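You operate a simulated robot arm through the tools that you are given. There is no shell and no other tool.

The job below is to be done with a simulated two-armed robot. You get a single attempt, and the scene is never put back.

TASK
Brake the cart, lay two tools in the green tray, free the brake.
Fine: the ring tool whose number the teal sleeve bears and the 5 mm socket tool; brake on while drawers are open; shut both.

It is judged by the outcome, as a careful person would: the job done as asked, and still so three seconds after it is handed in. It fails if anything else is knocked over, pushed out of place, dropped, spilled or broken.

THE ROBOT
Two 7-joint arms with two-finger parallel grippers on one trunk, on a base that moves. Base frame: it is fixed to the floor where the robot stands at the start and does not move with it; the origin is under the middle of the robot, x ahead of it, y to its left, z up. Readings come in mm, degrees, newtons and seconds.
The left shoulder is at the start at [20, 170, 1003], the right one opposite. Each reaches about 811 mm from its shoulder. Places, roughly: inside of the green parts tray [1000, -300, 900]; ring tool drawer [900, -200, 700]; socket drawer [900, -200, 600]; tool cart brake [600, 0, 700]. Payload 3.8 kg a hand.
Tool frame (each hand has its own): the origin (TCP) lies between the finger pads and is the grasp point; the fingertips stand 30 mm ahead of it; z points along the fingers, y is the line along which they close. The gripper opens to 110 mm. The fingers are 20 mm wide and 10 mm thick; the gripper's body (48 by 112 mm) begins 55 mm behind the TCP.
Orientation is that of the tool frame in the base frame, as a unit quaternion [x, y, z, w]. With the fingers straight down and closing along the base's y, the tool's x points along the base's -x, its y along +y and its z along -z.

THE INTERFACE
- The arms move only by the tool step_arm. It takes "left_increments", "right_increments" or both (then of equal length, played together; a hand with none holds still); each is a list of rows, each an object (a shift or turn left out is 0, a gripper value left out holds the last) with "offset": the shift along the tool's x, y, z in cm, a list of three; "delta_rot": the turn, a rotation vector about the tool's x, y, z in rad, a list of three; "grip": the opening, from 0 (shut) to 1 (fully open). In form: [{"offset": [tx, ty, tz], "delta_rot": [wx, wy, wz], "grip": grip}, ...]. A call has 1 to 20 rows; each row shifts and turns the commanded pose from where the row before left it, along the tool's axes as they then stand. A row lasts 0.2 s, in which the tool goes at most 50 mm and 8.6 degrees; a call with a longer step from one row to the next is refused whole, and so is a gripper value outside its range. Where a pose cannot be reached the arm comes as near as it can. A force on the tool above 40 N (or 10 N above the force at the start of the call, whichever is more), or a blocked arm, ends the call early, and 0.2 s more pass. Each finger travels about 72 mm/s and halts on what it meets, pressing with about 34 N; the grip force reading is that of the motor and also rises with nothing between the fingers. The clock runs only during rows and for 0.2 s after the last one: add rows that do not move to give the fingers time. The reply holds the time, the measured pose of the TCP, the force on the tool along the base axes, the opening and the grip force, in the units named above and with some noise, with the torque about the TCP (base axes, N m) and any sound that the robot's microphone picked up, and new pictures: "show" is both (left out), scene, wrist or none (wrist: the cameras of the hands that moved).
- Cameras (640 x 400 px; columns grow to the right, rows downward): "scene" is now at [111.5, 3.8, 1185.8]; the picture's right is [-0.06, -1.00, 0.00], its down [-0.41, 0.03, -0.91] and it looks along [0.91, -0.06, -0.41] (base axes); focal length 230 px, centre (320, 200). "left" rides on the left gripper at [72, -17, -103] in its tool frame; the picture's right is [0.23, 0.97, 0.00], its down [-0.76, 0.18, -0.62] and it looks along [-0.61, 0.14, 0.78] (tool axes); focal length 222 px, centre (320, 200). "right" rides on the right gripper at [72, 17, -103] in its tool frame; the picture's right is [-0.23, 0.97, 0.00], its down [-0.76, -0.18, -0.62] and it looks along [-0.61, -0.14, 0.78] (tool axes); focal length 222 px, centre (320, 200). There is no depth. A picture from a camera that has moved, and an enlarged one, comes with that camera's place and axes in the base frame and with its lens. The place of the scene camera against the robot may be out by one fixed shift of up to 18 mm in any direction.
- raise_lower(by): moves the trunk up (or, below 0, down) by that many mm; the arms and the scene camera ride with it, the base frame stays. It gives what a move gives, with no picture.
- base_move(legs): drives the robot by 1 to 6 legs, each [ahead, turn to the left] in mm and degrees, along the robot's own axes; the way and the turn of a leg run together, so that a leg with both is an arc; at most 1500 mm and 180 degrees a leg. The arms and the cameras ride along, it lands a little off, and it stops where it bumps. It gives what a move gives, and a new picture of the scene camera.
- head_to(pan, tilt): turns the head with the scene camera to pan (to the left, within 80 degrees either way) and tilt (down, from -29 to 69), counted from straight ahead of the robot. It gives what a move gives, and a new picture of the scene camera.
- inspect(camera, box): a new picture of the part [left, top, right, bottom] of that camera's present view, enlarged. The clock stands still meanwhile.
- job_done(): hands the job in; it is judged then, once.

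Nothing tells you exact positions but the pictures and the camera data. Unless the task says otherwise, let go and move clear before handing in.

The tools are called after "Request:" as a command line: name --argument value ..., lists and objects as JSON in quotes. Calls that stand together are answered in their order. step_arm: Moves the arms, as the interface text tells. Its arguments: {"type":"object","properties":{"left_increments":{"type":"array"},"right_increments":{"type":"array"},"show":{"type":"string","enum":["both","scene","wrist","none"]}},"required":[]} The other tools are called the same way: raise_lower (by) moves the trunk up or down; base_move (legs) drives the base; head_to (pan, tilt) turns the head that bears the scene camera; inspect (camera, box) takes an enlarged picture of a part of a camera's view; job_done () hands the job in.

At the start:

```text
t: 0.0
left_ee_pos: [443.1, 169.9, 1109.7]
left_orientation: [0.0, 1.0, 0.0, 0.001]
left_ft_force: [-0.7, 0.1, 0.3]
left_ft_torque: [0.04, 0.04, 0.0]
left_width: 110.0
left_gripper_force: 0.0
right_ee_pos: [516.3, -230.9, 1051.8]
right_orientation: [0.0, 1.0, 0.0, 0.0]
right_ft_force: [0.1, -1.1, 0.2]
right_ft_torque: [0.0, 0.01, 0.01]
right_width: 110.0
right_gripper_force: 0.1
trunk travel left (down, up): [-100.0, 470.0]
robot x, y, heading: [-1.1, 1.9, 0.3]
head pan, tilt (commanded): [-3.6, 24.2]
```

scene: 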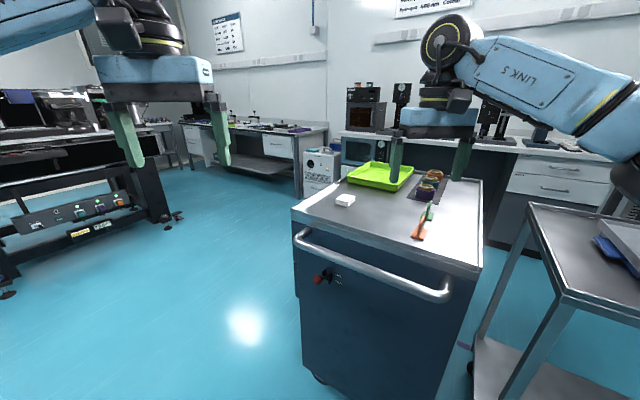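
right: 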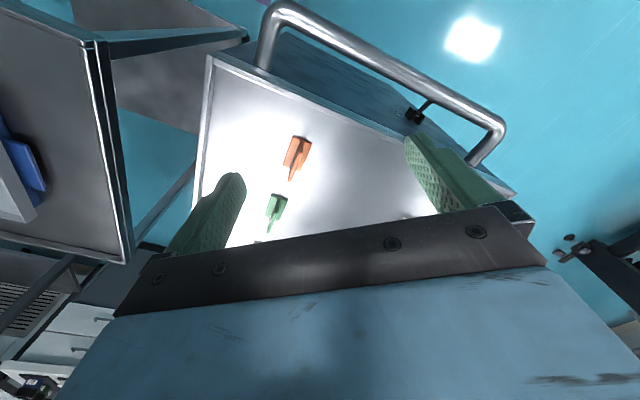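
left: 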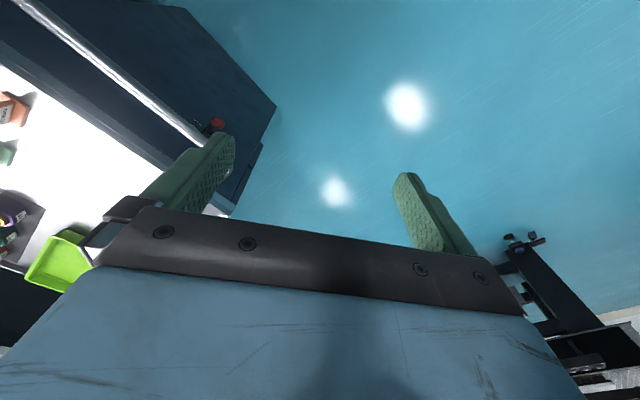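

I see the tool cart ahead with a push handle, a red brake lever on its near face, and a green tray, rolls and some screwdriver-like tools on top. I'll look closer at the details before moving.

Request:
inspect --camera "scene" --box '[280, 140, 500, 280]'

Request:
inspect --camera "scene" --box '[280, 220, 480, 345]'

Request:
inspect --camera "scene" --box '[200, 0, 480, 80]'

Request:
inspect --camera "right" --box '[200, 0, 520, 260]'

```text
2.86 times, centred on (390, 210) of scene
camera zoom: at [111.5, 3.8, 1185.8], right [-0.06, -1.0, 0.0], down [-0.41, 0.03, -0.91], along [0.91, -0.06, -0.41], focal length 656 px, centre (120, 171)
```

zoom: 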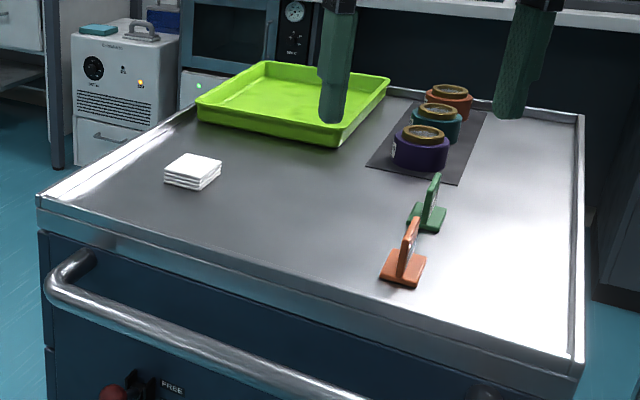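

```text
3.20 times, centred on (380, 282) of scene
camera zoom: at [111.5, 3.8, 1185.8], right [-0.06, -1.0, 0.0], down [-0.41, 0.03, -0.91], along [0.91, -0.06, -0.41], focal length 735 px, centre (128, -64)
```

zoom: 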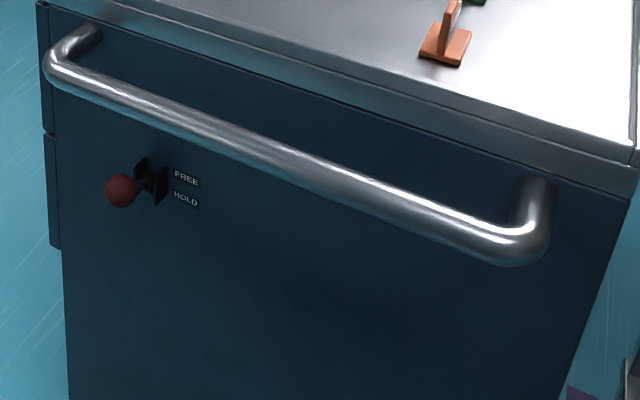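

```text
2.29 times, centred on (340, 40) of scene
camera zoom: at [111.5, 3.8, 1185.8], right [-0.06, -1.0, 0.0], down [-0.41, 0.03, -0.91], along [0.91, -0.06, -0.41], focal length 525 px, centre (274, 566)
```

zoom: 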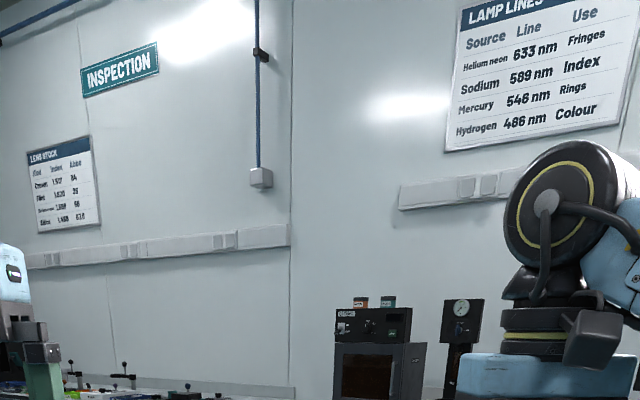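

```text
1.54 times, centred on (360, 130) of right
camera zoom: at [442.7, -213.9, 1154.0], right [0.23, 0.97, 0.0], down [0.76, -0.18, 0.62], along [0.61, -0.14, -0.78], focal length 342 px, centre (258, 308)
```

zoom: 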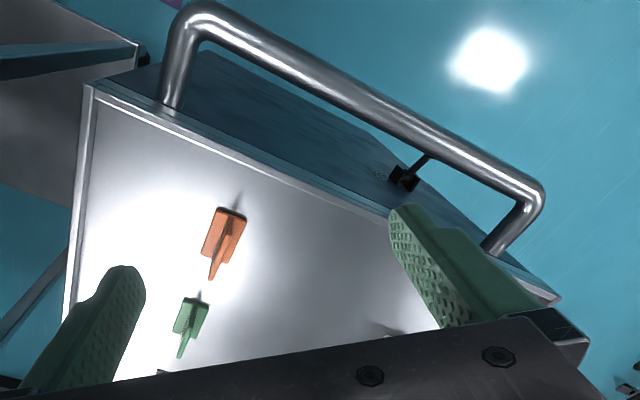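

The cart is turned about 37° to my right, with the brake lever on its near face and drawers probably on its left side. I'll zoom in on the brake, the sleeves and the left side.

Request:
inspect --camera "scene" --box '[300, 262, 350, 293]'

Request:
inspect --camera "scene" --box '[405, 160, 455, 205]'

Request:
inspect --camera "scene" --box '[280, 190, 330, 320]'

Request:
inspect --camera "scene" --box '[400, 190, 460, 250]'

```text
12.80 times, centred on (325, 278) of scene
camera zoom: at [111.5, 3.8, 1185.8], right [-0.06, -1.0, 0.0], down [-0.41, 0.03, -0.91], along [0.91, -0.06, -0.41], focal length 2941 px, centre (256, -792)
```

zoom: 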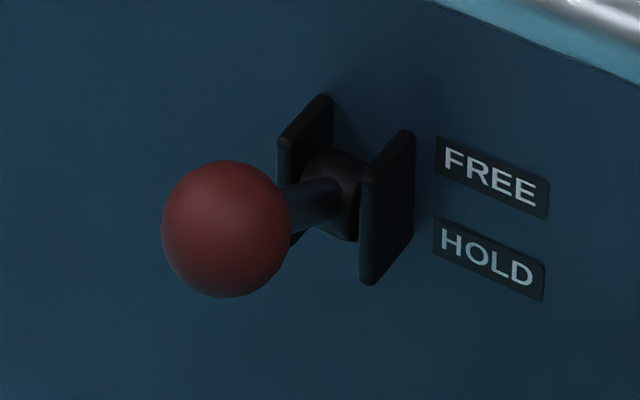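

```text
8.89 times, centred on (430, 182) of scene
camera zoom: at [111.5, 3.8, 1185.8], right [-0.06, -1.0, 0.0], down [-0.41, 0.03, -0.91], along [0.91, -0.06, -0.41], focal length 2043 px, centre (-658, 356)
```

zoom: 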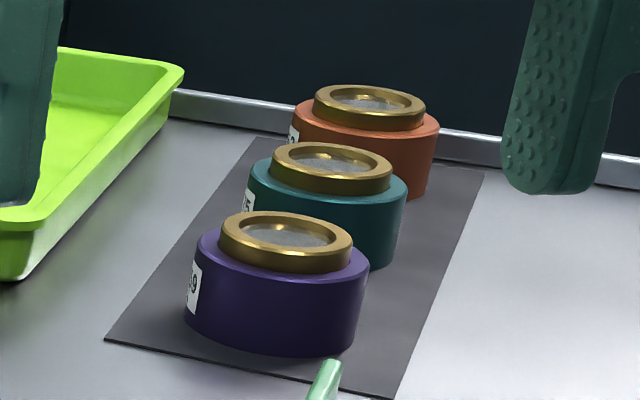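

```text
3.08 times, centred on (305, 255) of scene
camera zoom: at [111.5, 3.8, 1185.8], right [-0.06, -1.0, 0.0], down [-0.41, 0.03, -0.91], along [0.91, -0.06, -0.41], focal length 707 px, centre (366, 31)
```

zoom: 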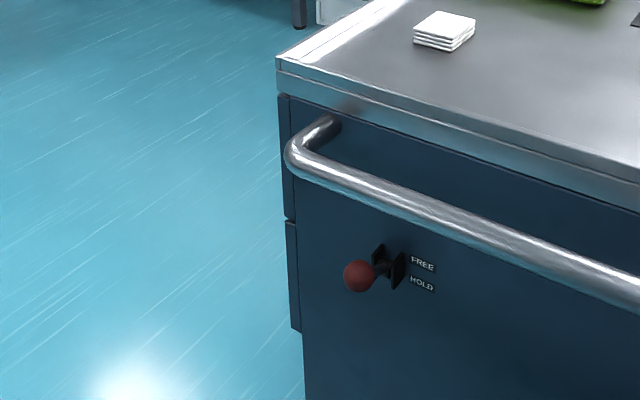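

```text
6.67 times, centred on (430, 220) of scene
camera zoom: at [111.5, 3.8, 1185.8], right [-0.06, -1.0, 0.0], down [-0.41, 0.03, -0.91], along [0.91, -0.06, -0.41], focal length 1532 px, centre (-413, 67)
```

zoom: 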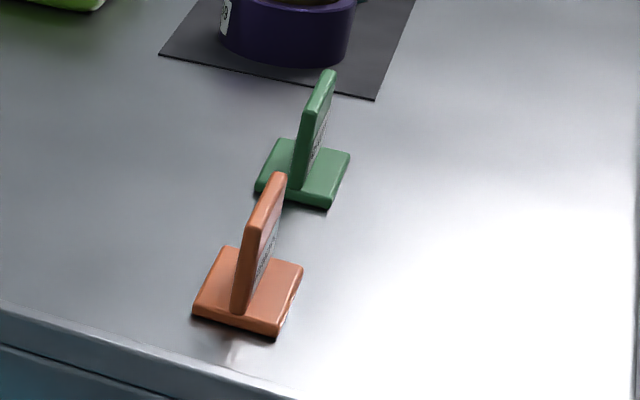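

The lever is in the FREE (up) position and pivots down to HOLD. I'll triangulate the knob with the left wrist camera and look at the handle.

Request:
inspect --camera "left" --box '[180, 90, 260, 140]'

Request:
inspect --camera "right" --box '[380, 80, 460, 130]'

Request:
inspect --camera "left" --box '[0, 0, 280, 220]'

```text
8.00 times, centred on (220, 115) of left
camera zoom: at [371.8, 153.5, 1213.1], right [-0.23, 0.97, 0.0], down [0.76, 0.18, 0.62], along [0.61, 0.14, -0.78], focal length 1777 px, centre (1120, 880)
```

zoom: 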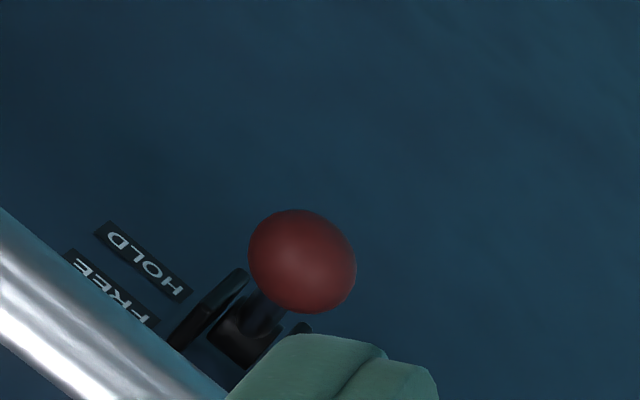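

```text
8.00 times, centred on (420, 105) of right
camera zoom: at [442.7, -213.9, 1154.0], right [0.23, 0.97, 0.0], down [0.76, -0.18, 0.62], along [0.61, -0.14, -0.78], focal length 1777 px, centre (-480, 960)
```

zoom: 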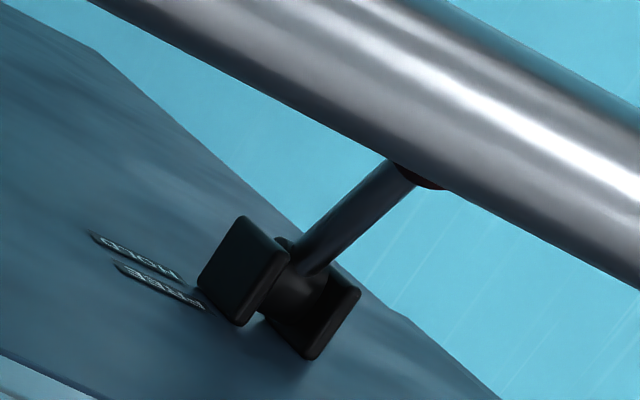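

```text
1.82 times, centred on (140, 110) of left
camera zoom: at [371.8, 153.5, 1213.1], right [-0.23, 0.97, 0.0], down [0.76, 0.18, 0.62], along [0.61, 0.14, -0.78], focal length 404 px, centre (647, 364)
```

zoom: 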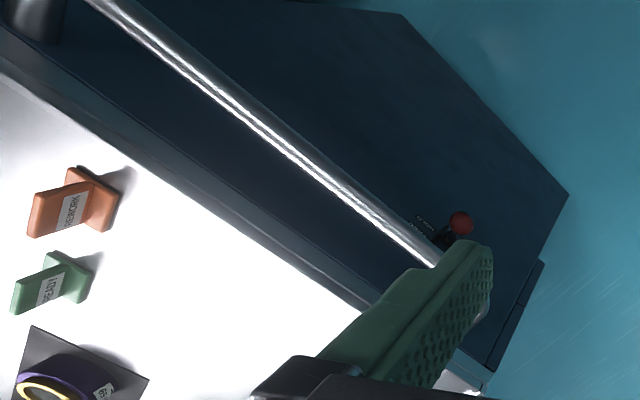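

The knob works out at about (585, -20, 741), with the handle bar about 88 mm above it. I'll bring the closed left gripper horizontally into the gap above the knob, first moving to a standoff pose.

Request:
step_arm --left_increments '[{"offset": [0, -1.0, 4.5], "delta_rot": [0, 0, 0.123], "grip": 0}, {"offset": [0, -1.0, 4.5], "delta_rot": [0, 0, 0.123]}, {"offset": [0, -1.0, 4.5], "delta_rot": [0, 0, 0.123]}, {"offset": [0, -1.0, 4.5], "delta_rot": [0, 0, 0.123]}, {"offset": [0, -1.0, 4.5], "delta_rot": [0, 0, 0.122]}, {"offset": [0, -1.0, 4.5]}, {"offset": [0, -1.0, 4.5]}]' --show "both"

```text
t: 1.6
left_ee_pos: [418.8, 105.9, 795.6]
left_orientation: [0.303, 0.953, 0.0, 0.0]
left_ft_force: [1.1, 0.1, 1.1]
left_ft_torque: [0.02, -0.01, 0.02]
left_width: 0.0
left_gripper_force: 33.9
right_ee_pos: [515.6, -230.2, 1051.7]
right_orientation: [0.0, 1.0, -0.001, 0.0]
right_ft_force: [-0.7, 0.4, 0.1]
right_ft_torque: [-0.01, -0.02, 0.01]
right_width: 109.9
right_gripper_force: 0.1
trunk travel left (down, up): [-100.0, 470.0]
robot x, y, heading: [0.2, -0.5, 0.1]
head pan, tilt (commanded): [-3.6, 24.2]
camera scene: at [111.5, 3.9, 1185.8], right [-0.06, -1.0, 0.0], down [-0.41, 0.03, -0.91], along [0.91, -0.06, -0.41], focal length 230 px, centre (320, 200)
camera left: at [350.8, 134.0, 898.3], right [0.38, 0.93, 0.0], down [0.72, -0.29, 0.62], along [0.58, -0.23, -0.78], focal length 222 px, centre (320, 200)
```

scene: 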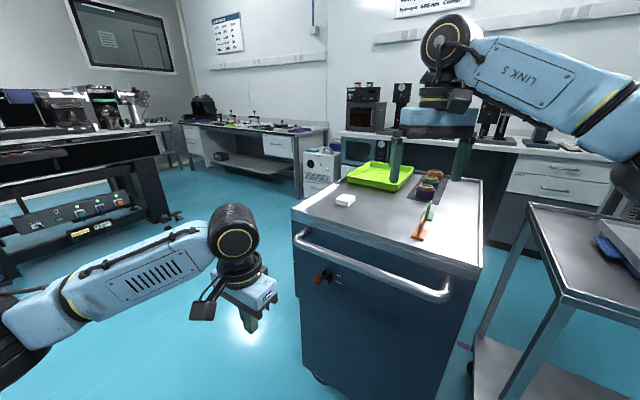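
left: 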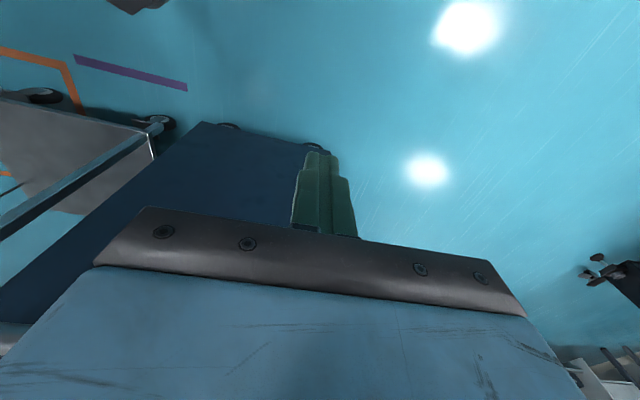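

Left hand is yawed to face along the cart's normal. Now I'll pitch the fingers up to horizontal, staying in place.

Request:
step_arm --left_increments '[{"delta_rot": [0, -0.1428, 0]}, {"delta_rot": [0, -0.1428, 0]}, {"delta_rot": [0, -0.1428, 0]}, {"delta_rot": [0, -0.1428, 0]}, {"delta_rot": [0, -0.1428, 0]}, {"delta_rot": [0, -0.1428, 0]}, {"delta_rot": [0, -0.1428, 0]}, {"delta_rot": [0, -0.1428, 0]}, {"delta_rot": [0, -0.1428, 0]}, {"delta_rot": [0, -0.1428, 0]}, {"delta_rot": [0, -0.1428, 0]}]' --show "both"

```text
t: 4.0
left_ee_pos: [419.8, 107.0, 795.3]
left_orientation: [0.213, 0.674, -0.213, 0.674]
left_ft_force: [0.1, 0.4, 0.2]
left_ft_torque: [0.0, 0.04, -0.02]
left_width: 0.3
left_gripper_force: 33.5
right_ee_pos: [516.8, -230.6, 1051.8]
right_orientation: [0.0, 1.0, 0.0, 0.0]
right_ft_force: [0.3, -0.3, 0.3]
right_ft_torque: [-0.02, 0.04, 0.0]
right_width: 110.1
right_gripper_force: 0.1
trunk travel left (down, up): [-100.0, 470.0]
robot x, y, heading: [1.8, -0.2, 0.2]
head pan, tilt (commanded): [-3.6, 24.2]
camera scene: at [111.4, 3.8, 1185.8], right [-0.06, -1.0, 0.0], down [-0.41, 0.03, -0.91], along [0.91, -0.06, -0.41], focal length 230 px, centre (320, 200)
camera left: at [326.3, 152.2, 722.2], right [0.56, 0.8, -0.23], down [-0.41, 0.5, 0.76], along [0.72, -0.33, 0.61], focal length 222 px, centre (320, 200)
```

scene: 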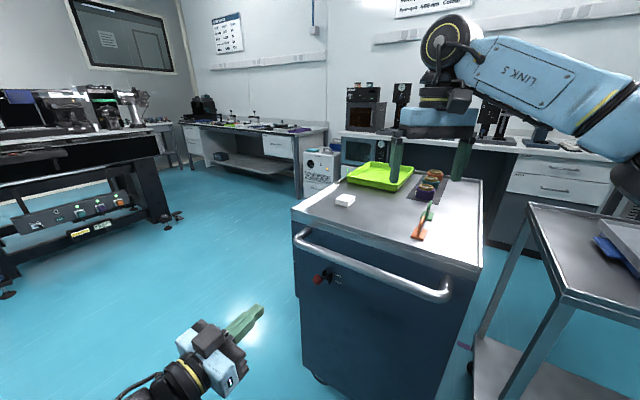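
left: 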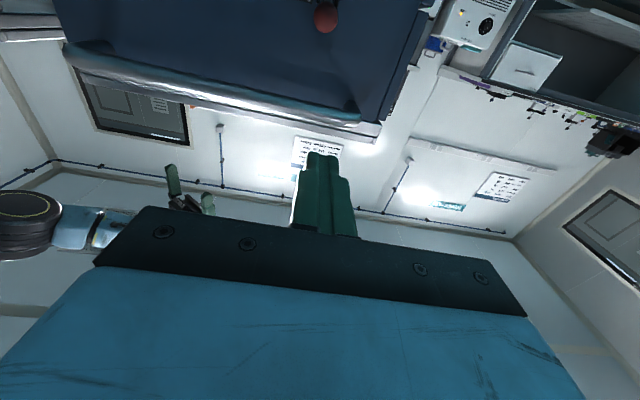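

Fingers are now horizontal. The knob is visible at the top of the left wrist view, so I'll zoom in to refine its position.

Request:
inspect --camera "left" --box '[290, 0, 370, 50]'

Request:
inspect --camera "left" --box '[50, 0, 450, 160]'

Request:
inspect --camera "scene" --box '[200, 200, 380, 330]'

```text
8.00 times, centred on (330, 25) of left
camera zoom: at [326.3, 152.2, 722.2], right [0.56, 0.8, -0.23], down [-0.41, 0.5, 0.76], along [0.72, -0.33, 0.61], focal length 1777 px, centre (240, 1600)
```

zoom: 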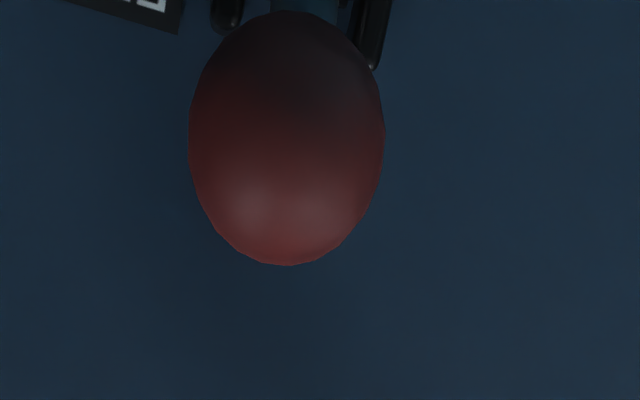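

```text
1.60 times, centred on (250, 80) of left
camera zoom: at [326.3, 152.2, 722.2], right [0.56, 0.8, -0.23], down [-0.41, 0.5, 0.76], along [0.72, -0.33, 0.61], focal length 355 px, centre (432, 392)
```

zoom: 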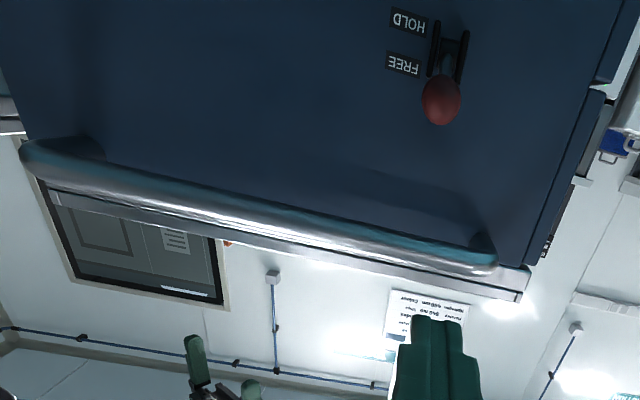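

```text
3.08 times, centred on (290, 265) of scene
camera zoom: at [111.4, 3.8, 1185.8], right [-0.06, -1.0, 0.0], down [-0.41, 0.03, -0.91], along [0.91, -0.06, -0.41], focal length 707 px, centre (412, 0)
```

zoom: 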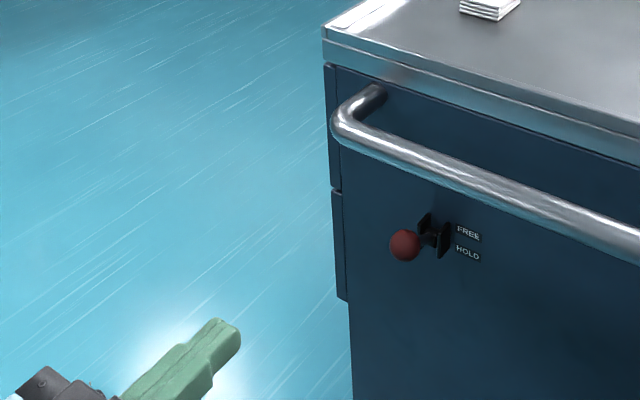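

From both left views the knob is at about (596, -30, 717), and the scene camera looks shifted by roughly 11–14 mm. I'll slide the closed fingers in over the knob at z≈760, below the handle bar.

Request:
step_arm --left_increments '[{"offset": [3.5, -1.0, 0], "grip": 0}, {"offset": [0, 0, 4.2]}, {"offset": [0, 0, 4.2]}, {"offset": [0, 0, 4.2]}, {"offset": [0, 0, 4.2]}, {"offset": [0, 0, 3.9]}]' --show "both"

Request:
inspect --camera "scene" --box '[240, 220, 370, 320]'

Request:
inspect --camera "left" --box '[200, 0, 440, 200]'

```text
t: 5.4
left_ee_pos: [584.7, -20.6, 760.0]
left_orientation: [0.214, 0.674, -0.213, 0.674]
left_ft_force: [0.7, -0.7, -0.2]
left_ft_torque: [-0.01, -0.02, -0.02]
left_width: 0.2
left_gripper_force: 33.9
right_ee_pos: [515.1, -231.5, 1052.0]
right_orientation: [0.0, 1.0, -0.001, 0.0]
right_ft_force: [0.1, -0.5, 0.1]
right_ft_torque: [-0.03, 0.0, 0.03]
right_width: 109.6
right_gripper_force: 0.1
trunk travel left (down, up): [-100.0, 470.0]
robot x, y, heading: [2.5, -1.7, -0.0]
head pan, tilt (commanded): [-3.6, 24.2]
camera scene: at [111.6, 3.6, 1185.8], right [-0.06, -1.0, 0.0], down [-0.41, 0.03, -0.91], along [0.91, -0.06, -0.41], focal length 230 px, centre (320, 200)
camera left: at [490.7, 25.3, 687.1], right [0.56, 0.8, -0.23], down [-0.41, 0.5, 0.76], along [0.72, -0.34, 0.61], focal length 222 px, centre (320, 200)
```

scene: 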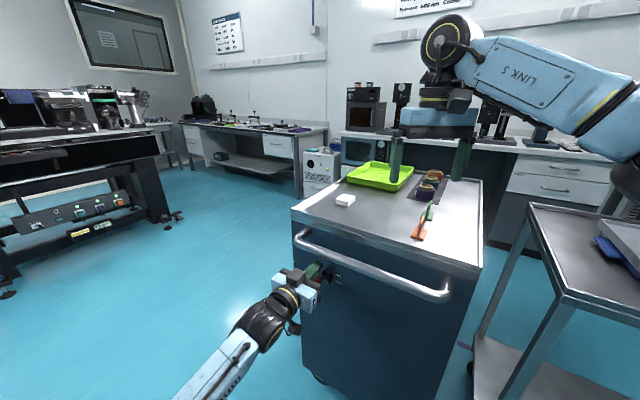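
left: 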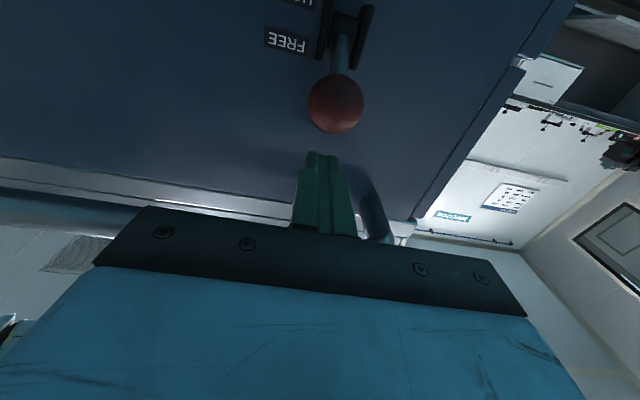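

```text
4.00 times, centred on (305, 270) of scene
camera zoom: at [111.6, 3.6, 1185.8], right [-0.06, -1.0, 0.0], down [-0.41, 0.03, -0.91], along [0.91, -0.06, -0.41], focal length 919 px, centre (380, -80)
```

zoom: 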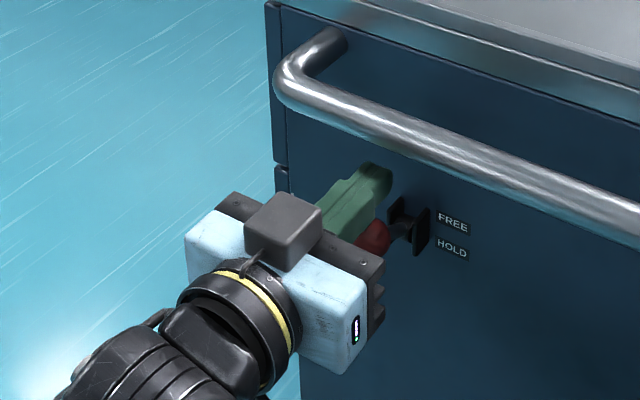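

```text
2.00 times, centred on (320, 100) of left
camera zoom: at [490.7, 25.3, 687.1], right [0.56, 0.8, -0.23], down [-0.41, 0.5, 0.76], along [0.72, -0.34, 0.61], focal length 444 px, centre (320, 400)
```

zoom: 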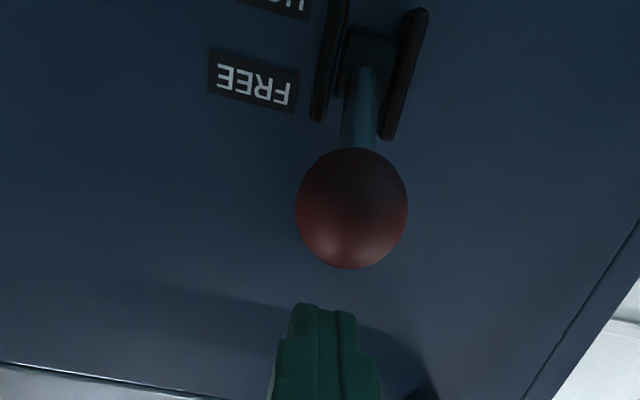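

The triangulated knob position holds, and the fingers are right above it. Now I'll press straight down, watching the force.

Request:
step_arm --left_increments '[{"offset": [1.5, 0, 0]}, {"offset": [1.0, 0, 0]}, {"offset": [1.0, 0, 0]}, {"offset": [1.0, 0, 0]}, {"offset": [1.0, 0, 0]}, {"offset": [1.0, 0, 0]}]' --show "both"

Request:
inspect --camera "scene" --box '[240, 220, 370, 320]'

Request:
inspect --camera "left" --box '[200, 0, 440, 200]'

```text
t: 6.8
left_ee_pos: [583.8, -20.2, 694.4]
left_orientation: [0.213, 0.675, -0.213, 0.674]
left_ft_force: [-0.4, -0.2, -0.1]
left_ft_torque: [-0.02, -0.01, 0.02]
left_width: 0.0
left_gripper_force: 34.0
right_ee_pos: [516.1, -231.2, 1051.6]
right_orientation: [-0.001, 1.0, 0.0, 0.0]
right_ft_force: [0.0, 0.2, 1.2]
right_ft_torque: [0.01, -0.01, 0.0]
right_width: 110.1
right_gripper_force: 0.0
trunk travel left (down, up): [-100.0, 470.0]
robot x, y, heading: [1.5, 1.2, 0.1]
head pan, tilt (commanded): [-3.6, 24.2]
camera scene: at [111.5, 3.8, 1185.8], right [-0.06, -1.0, 0.0], down [-0.41, 0.03, -0.91], along [0.91, -0.06, -0.41], focal length 230 px, centre (320, 200)
camera left: at [490.2, 25.0, 621.4], right [0.56, 0.8, -0.23], down [-0.41, 0.5, 0.76], along [0.72, -0.34, 0.61], focal length 222 px, centre (320, 200)
```

scene: 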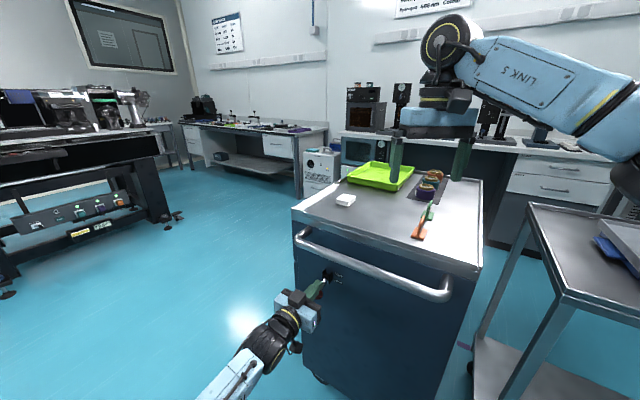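
left: 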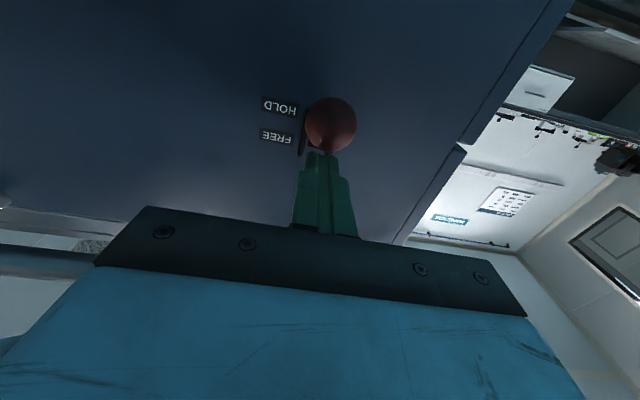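

```text
4.00 times, centred on (305, 270) of scene
camera zoom: at [111.5, 3.8, 1185.8], right [-0.06, -1.0, 0.0], down [-0.41, 0.03, -0.91], along [0.91, -0.06, -0.41], focal length 919 px, centre (380, -80)
```

zoom: 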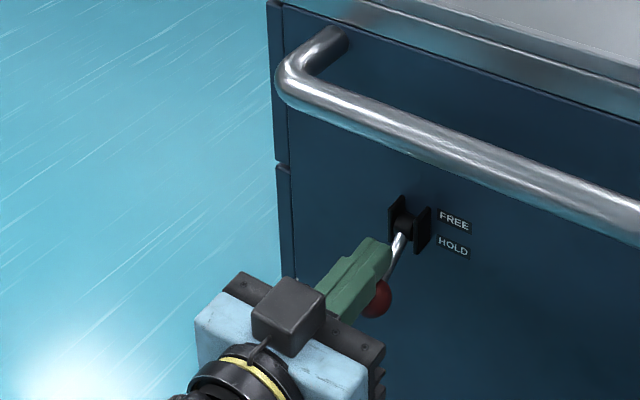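

```text
2.00 times, centred on (320, 100) of left
camera zoom: at [490.2, 25.0, 621.4], right [0.56, 0.8, -0.23], down [-0.41, 0.5, 0.76], along [0.72, -0.34, 0.61], focal length 444 px, centre (320, 400)
```

zoom: 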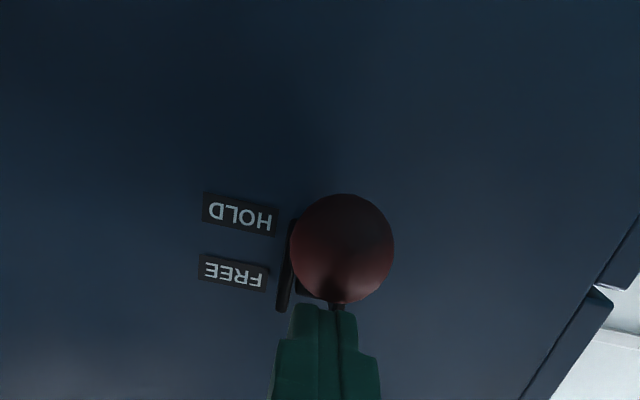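

The lever has dropped well below horizontal with almost no load. I'll press a little further in small steps to confirm it is at its HOLD stop.

Request:
step_arm --left_increments '[{"offset": [0.5, 0, 0]}, {"offset": [0.4, 0, 0]}, {"offset": [0.4, 0, 0]}]' --show "wrist"

Request:
inspect --camera "left" --box '[200, 0, 440, 200]'

```text
t: 7.6
left_ee_pos: [583.1, -22.3, 686.1]
left_orientation: [0.213, 0.671, -0.215, 0.677]
left_ft_force: [-3.0, 3.5, 13.6]
left_ft_torque: [-0.27, -0.23, 0.16]
left_width: 0.0
left_gripper_force: 33.9
right_ee_pos: [514.6, -230.7, 1052.6]
right_orientation: [0.0, 1.0, 0.001, 0.001]
right_ft_force: [0.2, -0.1, -0.9]
right_ft_torque: [0.02, 0.02, 0.02]
right_width: 110.1
right_gripper_force: 0.2
trunk travel left (down, up): [-100.0, 470.0]
robot x, y, heading: [2.9, -3.4, -0.2]
head pan, tilt (commanded): [-3.6, 24.2]
camera left: at [490.5, 24.4, 612.4], right [0.56, 0.79, -0.23], down [-0.41, 0.51, 0.76], along [0.72, -0.33, 0.61], focal length 222 px, centre (320, 200)
```

left: 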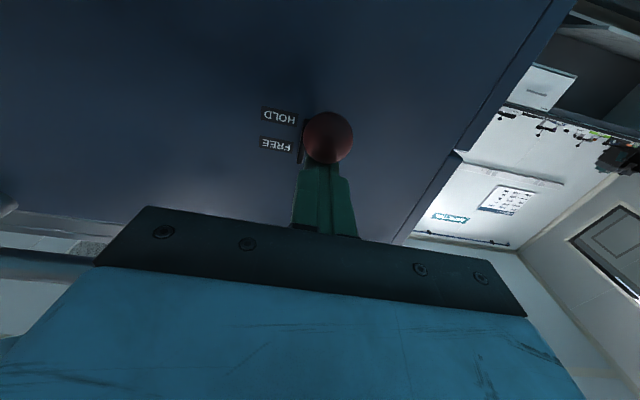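

```text
2.00 times, centred on (320, 100) of left
camera zoom: at [490.5, 24.4, 612.4], right [0.56, 0.79, -0.23], down [-0.41, 0.51, 0.76], along [0.72, -0.33, 0.61], focal length 444 px, centre (320, 400)
```

zoom: 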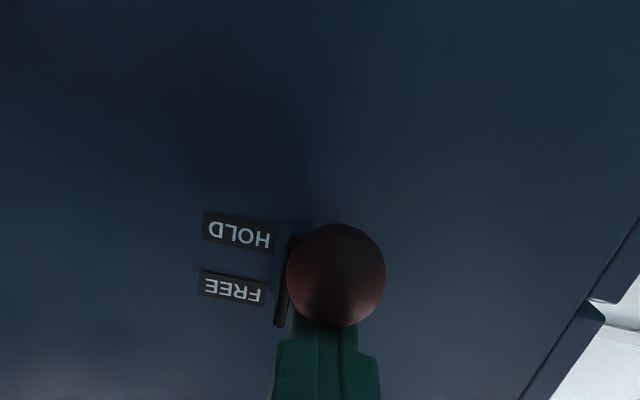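

The force built up to about 14 N against a stop, so the brake is now on HOLD. I'll lift off, back out from under the bar and raise the left hand.

Request:
step_arm --left_increments '[{"offset": [-1.5, 0, 0]}, {"offset": [-1.5, 0, -1.0]}, {"offset": [0, 0, -4.5]}, {"offset": [0, 0, -4.5]}, {"offset": [0, 0, -4.5]}, {"offset": [0, 0, -4.5]}, {"offset": [-4.5, 0, 0], "delta_rot": [-0.12, 0, 0]}, {"offset": [-4.5, 0, 0], "delta_rot": [-0.12, 0, 0]}, {"offset": [-4.5, 0, 0], "delta_rot": [-0.12, 0, 0]}, {"offset": [-4.5, 0, 0], "delta_rot": [-0.12, 0, 0]}, {"offset": [-4.5, 0, 0], "delta_rot": [-0.12, 0, 0]}]' --show "both"

Request:
inspect --camera "scene" --box '[290, 255, 360, 300]'

```text
t: 10.0
left_ee_pos: [429.0, 91.7, 932.4]
left_orientation: [0.015, 0.708, 0.008, 0.706]
left_ft_force: [0.1, 0.3, -0.1]
left_ft_torque: [-0.03, 0.02, -0.01]
left_width: 0.0
left_gripper_force: 34.3
right_ee_pos: [516.2, -231.6, 1051.1]
right_orientation: [0.001, 1.0, -0.001, 0.0]
right_ft_force: [0.5, 0.2, -0.3]
right_ft_torque: [0.02, -0.02, 0.02]
right_width: 109.9
right_gripper_force: 0.1
trunk travel left (down, up): [-100.0, 470.0]
robot x, y, heading: [2.0, -2.2, -0.3]
head pan, tilt (commanded): [-3.6, 24.2]
camera scene: at [111.5, 4.0, 1185.7], right [-0.06, -1.0, 0.0], down [-0.41, 0.03, -0.91], along [0.91, -0.06, -0.41], focal length 230 px, centre (320, 200)
camera left: at [324.6, 77.4, 859.8], right [0.01, 0.98, -0.2], down [-0.62, 0.16, 0.77], along [0.79, 0.12, 0.61], focal length 222 px, centre (320, 200)
```

scene: 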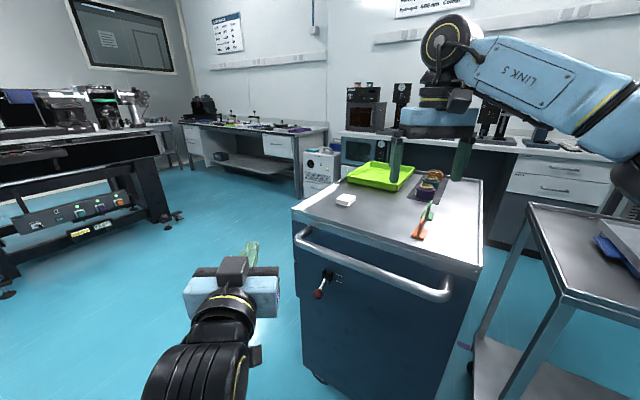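
left: 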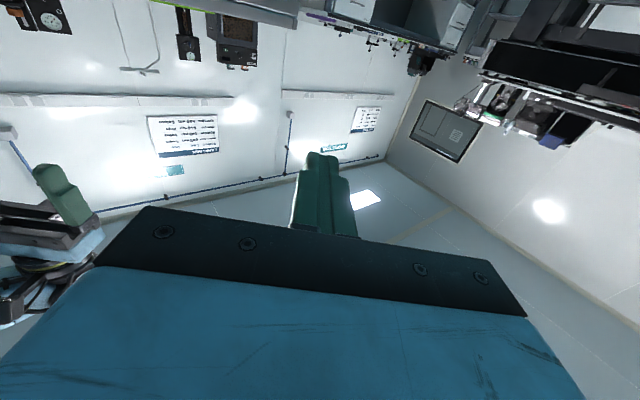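

```text
8.89 times, centred on (325, 278) of scene
camera zoom: at [111.5, 4.0, 1185.7], right [-0.06, -1.0, 0.0], down [-0.41, 0.03, -0.91], along [0.91, -0.06, -0.41], focal length 2043 px, centre (276, -489)
```

zoom: 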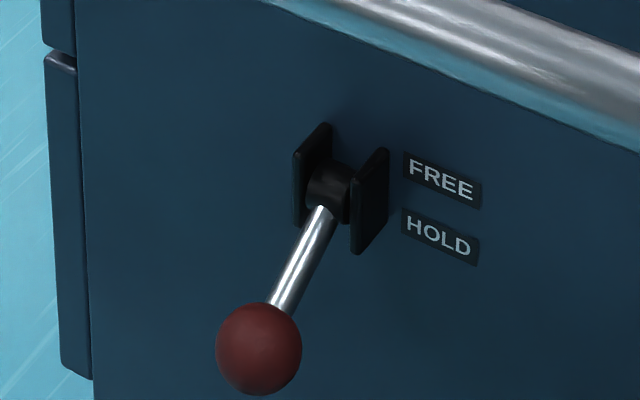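

The brake is clearly on HOLD. Next I'll drive around the near-left corner of the cart to its left side, where the drawers are, in stages.

Request:
base_move --legs '[[0, 55], [700, 0], [0, -60]]'

Request:
head_to --pan -40 --tilt 28

```text
t: 19.1
left_ee_pos: [819.5, 660.0, 936.7]
left_orientation: [0.033, 0.705, -0.015, 0.709]
left_ft_force: [0.6, 0.3, -0.2]
left_ft_torque: [-0.02, -0.01, 0.03]
left_width: 0.1
left_gripper_force: 33.4
right_ee_pos: [889.8, 333.2, 1052.8]
right_orientation: [0.028, 1.0, 0.0, 0.0]
right_ft_force: [-0.7, -1.0, 0.1]
right_ft_torque: [-0.04, 0.06, 0.02]
right_width: 110.2
right_gripper_force: 0.0
trunk travel left (down, up): [-100.0, 470.0]
robot x, y, heading: [381.0, 592.6, -3.2]
head pan, tilt (commanded): [-3.6, 24.2]
camera scene: at [497.7, 590.6, 1185.8], right [-0.12, -0.99, 0.0], down [-0.41, 0.05, -0.91], along [0.91, -0.11, -0.41], focal length 230 px, centre (320, 200)
```

scene: 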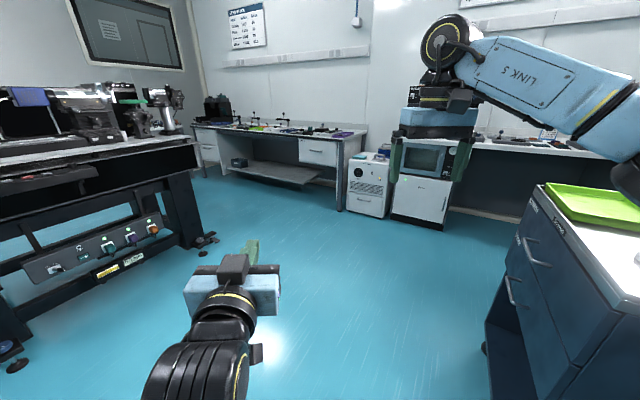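

```text
t: 20.1
left_ee_pos: [819.3, 659.1, 937.8]
left_orientation: [0.035, 0.704, -0.015, 0.709]
left_ft_force: [-0.8, -0.2, -0.5]
left_ft_torque: [-0.01, -0.01, -0.01]
left_width: 0.0
left_gripper_force: 33.5
right_ee_pos: [890.3, 334.4, 1052.8]
right_orientation: [0.027, 1.0, 0.0, 0.0]
right_ft_force: [0.0, 0.2, -0.3]
right_ft_torque: [-0.02, 0.03, 0.01]
right_width: 110.1
right_gripper_force: 0.1
trunk travel left (down, up): [-100.0, 470.0]
robot x, y, heading: [385.4, 593.2, -3.3]
head pan, tilt (commanded): [-40.0, 28.0]
camera scene: at [472.7, 539.2, 1179.8], right [-0.68, -0.73, 0.0], down [-0.34, 0.32, -0.88], along [0.65, -0.6, -0.47], focal length 230 px, centre (320, 200)
```

scene: 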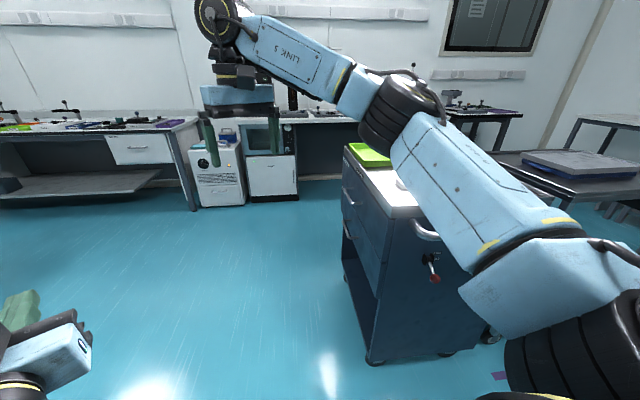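

The cart's left side shows two drawers with bar handles. I'll drive alongside and turn to face that side squarely.

Request:
base_move --legs '[[0, -6.8], [995, 0], [0, -115.3]]'

Request:
head_to --pan 0 --tilt 30

```text
t: 30.7
left_ee_pos: [1210.4, 27.8, 935.4]
left_orientation: [0.63, 0.316, -0.624, 0.336]
left_ft_force: [-0.6, 0.4, -0.2]
left_ft_torque: [-0.03, 0.0, 0.04]
left_width: 0.0
left_gripper_force: 33.5
right_ee_pos: [895.1, 136.2, 1050.9]
right_orientation: [0.884, 0.467, 0.001, 0.0]
right_ft_force: [-0.4, 0.0, 0.7]
right_ft_torque: [0.0, 0.01, 0.03]
right_width: 109.9
right_gripper_force: 0.1
trunk travel left (down, up): [-100.0, 470.0]
robot x, y, heading: [1378.6, 432.4, -124.5]
head pan, tilt (commanded): [-40.0, 28.0]
camera scene: at [1277.0, 400.2, 1179.7], right [-0.27, 0.96, 0.0], down [0.45, 0.13, -0.88], along [-0.85, -0.24, -0.47], focal length 230 px, centre (320, 200)
```

scene: 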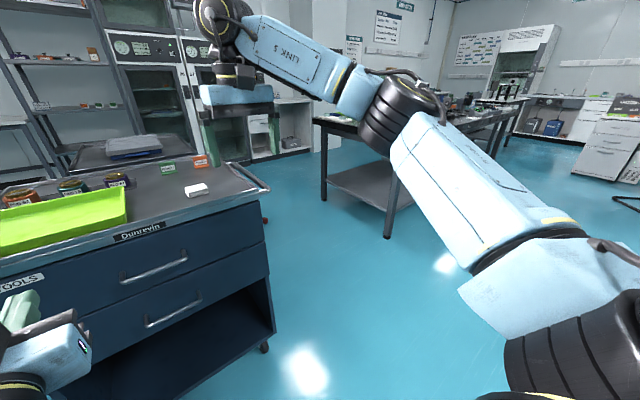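

```text
t: 31.8
left_ee_pos: [1211.0, 27.2, 936.1]
left_orientation: [0.63, 0.317, -0.624, 0.335]
left_ft_force: [0.6, 0.2, 0.3]
left_ft_torque: [-0.01, -0.03, -0.04]
left_width: 0.0
left_gripper_force: 34.3
right_ee_pos: [897.2, 136.7, 1051.9]
right_orientation: [0.885, 0.466, -0.001, 0.0]
right_ft_force: [1.2, -0.1, -0.3]
right_ft_torque: [0.02, 0.0, 0.0]
right_width: 110.2
right_gripper_force: 0.1
trunk travel left (down, up): [-100.0, 470.0]
robot x, y, heading: [1379.8, 435.3, -124.2]
head pan, tilt (commanded): [0.0, 30.0]
camera scene: at [1313.8, 350.1, 1176.6], right [-0.83, 0.56, 0.0], down [0.28, 0.41, -0.87], along [-0.49, -0.71, -0.5], focal length 230 px, centre (320, 200)
```

scene: 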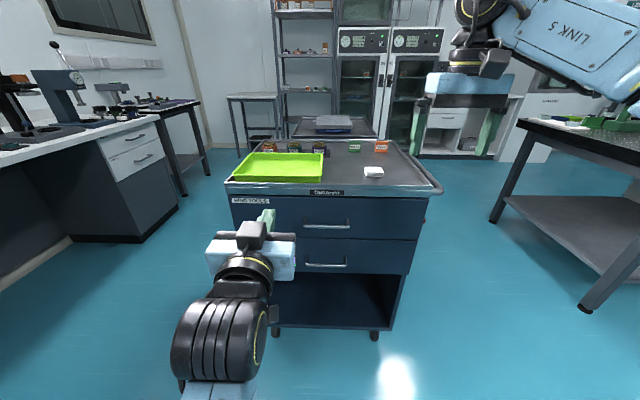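

I'm now facing the drawer side. I'll zoom in on the labels on the sleeves, drawer fronts and handles.

Request:
inspect --camera "scene" --box '[250, 135, 400, 190]'

Request:
inspect --camera "scene" --box '[225, 175, 435, 300]'

Request:
inspect --camera "scene" --box '[285, 135, 335, 165]'

Request:
inspect --camera "scene" --box '[225, 185, 345, 220]'

```text
4.27 times, centred on (325, 162) of scene
camera zoom: at [1313.8, 350.1, 1176.6], right [-0.83, 0.56, 0.0], down [0.28, 0.41, -0.87], along [-0.49, -0.71, -0.5], focal length 980 px, centre (299, 360)
```

zoom: 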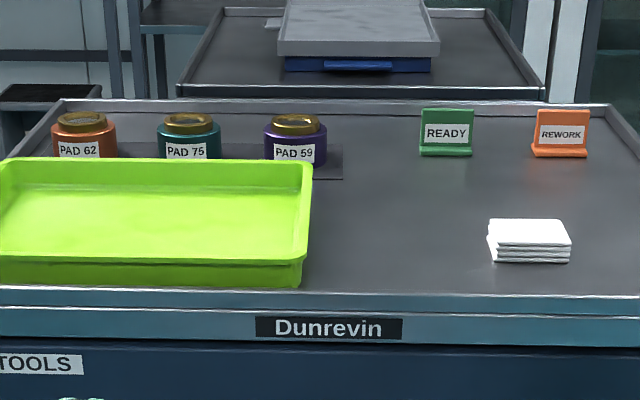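

```text
3.05 times, centred on (330, 238) of scene
camera zoom: at [1313.8, 350.1, 1176.6], right [-0.83, 0.56, 0.0], down [0.28, 0.41, -0.87], along [-0.49, -0.71, -0.5], focal length 700 px, centre (290, 86)
```

zoom: 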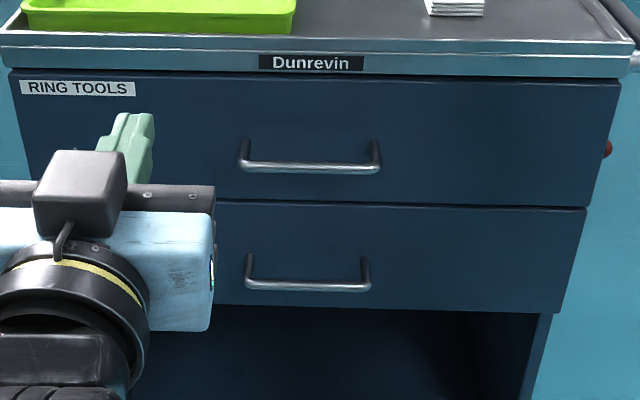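

```text
12.80 times, centred on (310, 150) of scene
camera zoom: at [1313.8, 350.1, 1176.6], right [-0.83, 0.56, 0.0], down [0.28, 0.41, -0.87], along [-0.49, -0.71, -0.5], focal length 2941 px, centre (448, 840)
```

zoom: 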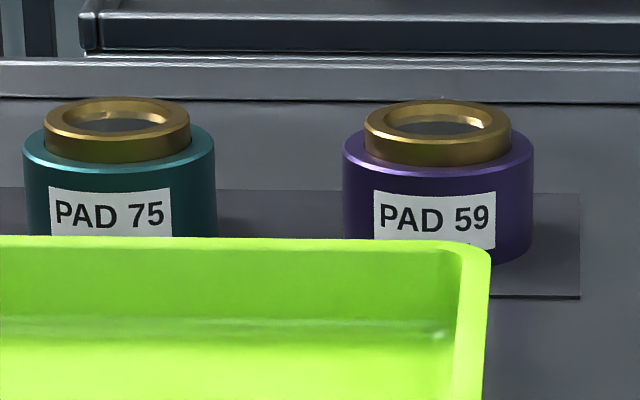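

```text
5.33 times, centred on (285, 202) of scene
camera zoom: at [1313.8, 350.1, 1176.6], right [-0.83, 0.56, 0.0], down [0.28, 0.41, -0.87], along [-0.49, -0.71, -0.5], focal length 1226 px, centre (507, 187)
```

zoom: 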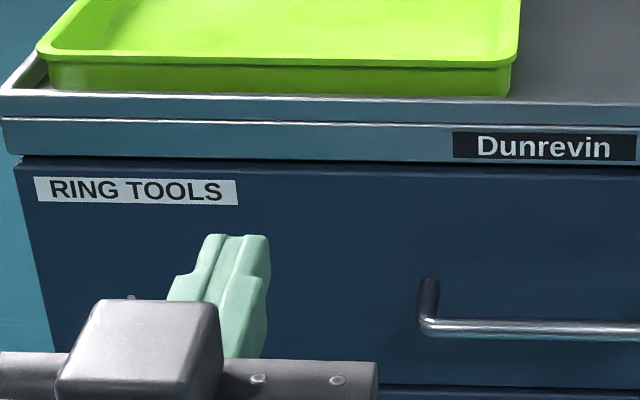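

The labels have more text hidden behind the tray rim, so I'll raise the trunk to look over it.

Request:
raise_lower --by 300

Request:
head_to --pan 0 --tilt 42

Request:
inspect --camera "scene" --box '[240, 100, 400, 200]'

```text
t: 34.8
left_ee_pos: [1209.6, 27.7, 1235.9]
left_orientation: [0.63, 0.316, -0.624, 0.336]
left_ft_force: [0.4, 0.1, 0.0]
left_ft_torque: [0.0, 0.01, -0.04]
left_width: 0.0
left_gripper_force: 33.9
right_ee_pos: [895.8, 136.9, 1351.8]
right_orientation: [0.884, 0.467, 0.0, -0.001]
right_ft_force: [0.4, 0.0, 0.1]
right_ft_torque: [0.02, 0.01, -0.02]
right_width: 109.8
right_gripper_force: 0.0
trunk travel left (down, up): [-400.0, 170.0]
robot x, y, heading: [1380.6, 434.0, -124.0]
head pan, tilt (commanded): [0.0, 30.0]
```

```text
t: 35.5
left_ee_pos: [1210.5, 28.3, 1235.6]
left_orientation: [0.63, 0.317, -0.624, 0.336]
left_ft_force: [0.0, -0.4, 0.5]
left_ft_torque: [-0.01, 0.02, 0.01]
left_width: 0.2
left_gripper_force: 34.0
right_ee_pos: [896.1, 136.3, 1350.7]
right_orientation: [0.884, 0.467, 0.0, 0.0]
right_ft_force: [-1.1, -0.6, -0.3]
right_ft_torque: [0.01, -0.01, 0.02]
right_width: 110.1
right_gripper_force: 0.0
trunk travel left (down, up): [-400.0, 170.0]
robot x, y, heading: [1379.6, 434.5, -124.3]
head pan, tilt (commanded): [0.0, 42.0]
camera scene: at [1317.7, 355.8, 1458.3], right [-0.83, 0.56, 0.0], down [0.38, 0.55, -0.74], along [-0.42, -0.61, -0.67], focal length 230 px, centre (320, 200)
```

scene: 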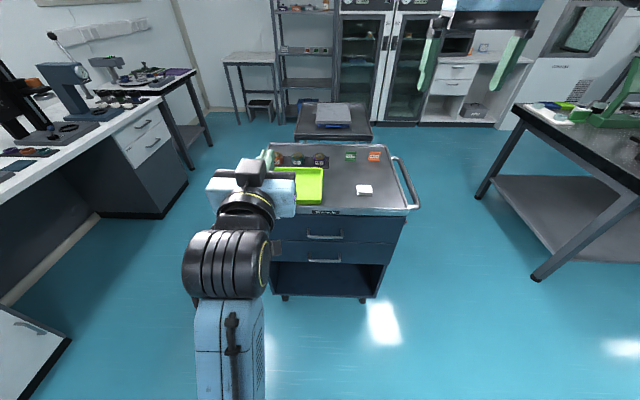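

```text
4.00 times, centred on (320, 150) of scene
camera zoom: at [1317.7, 355.8, 1458.3], right [-0.83, 0.56, 0.0], down [0.38, 0.55, -0.74], along [-0.42, -0.61, -0.67], focal length 919 px, centre (320, 400)
```

zoom: 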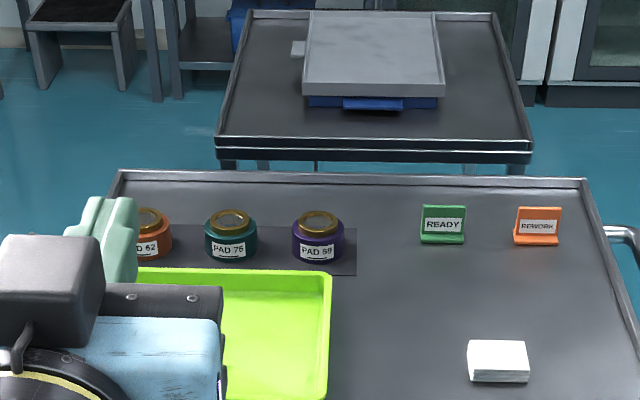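

Request:
inspect --camera "scene" --box '[285, 148, 335, 170]'

Request:
inspect --camera "scene" --box '[268, 145, 312, 172]'

Request:
inspect --camera "scene" --box '[260, 140, 430, 270]'

```text
12.80 times, centred on (310, 159) of scene
camera zoom: at [1317.7, 355.8, 1458.3], right [-0.83, 0.56, 0.0], down [0.38, 0.55, -0.74], along [-0.42, -0.61, -0.67], focal length 2941 px, centre (448, 725)
```

zoom: 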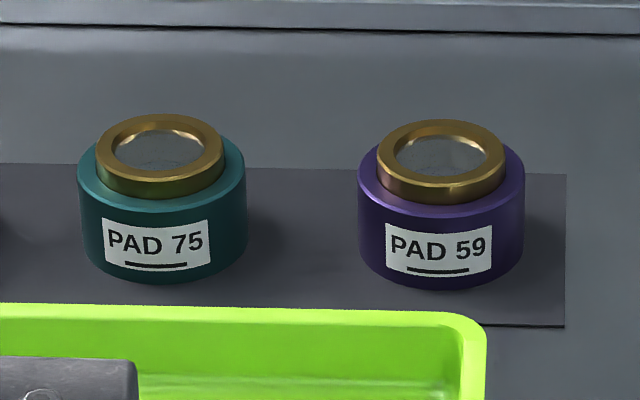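

```text
14.55 times, centred on (290, 158) of scene
camera zoom: at [1317.7, 355.8, 1458.3], right [-0.83, 0.56, 0.0], down [0.38, 0.55, -0.74], along [-0.42, -0.61, -0.67], focal length 3342 px, centre (756, 804)
```

zoom: 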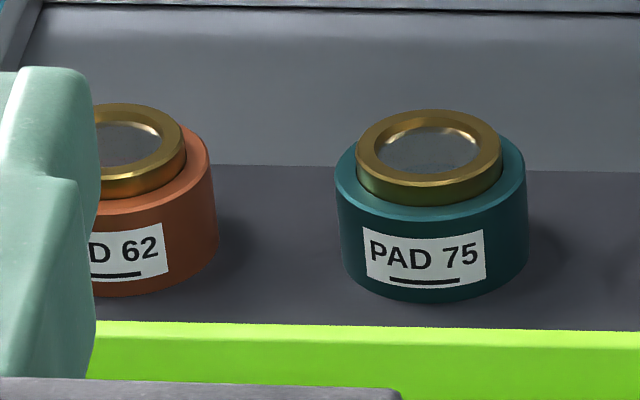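

```text
3.08 times, centred on (345, 205) of scene
camera zoom: at [1317.7, 355.8, 1458.3], right [-0.83, 0.56, 0.0], down [0.38, 0.55, -0.74], along [-0.42, -0.61, -0.67], focal length 707 px, centre (243, 185)
```

zoom: 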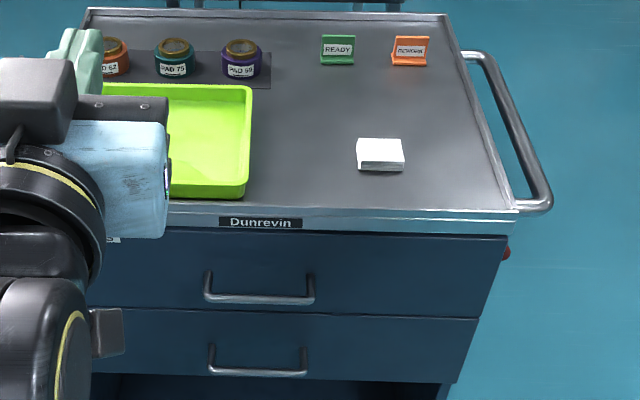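

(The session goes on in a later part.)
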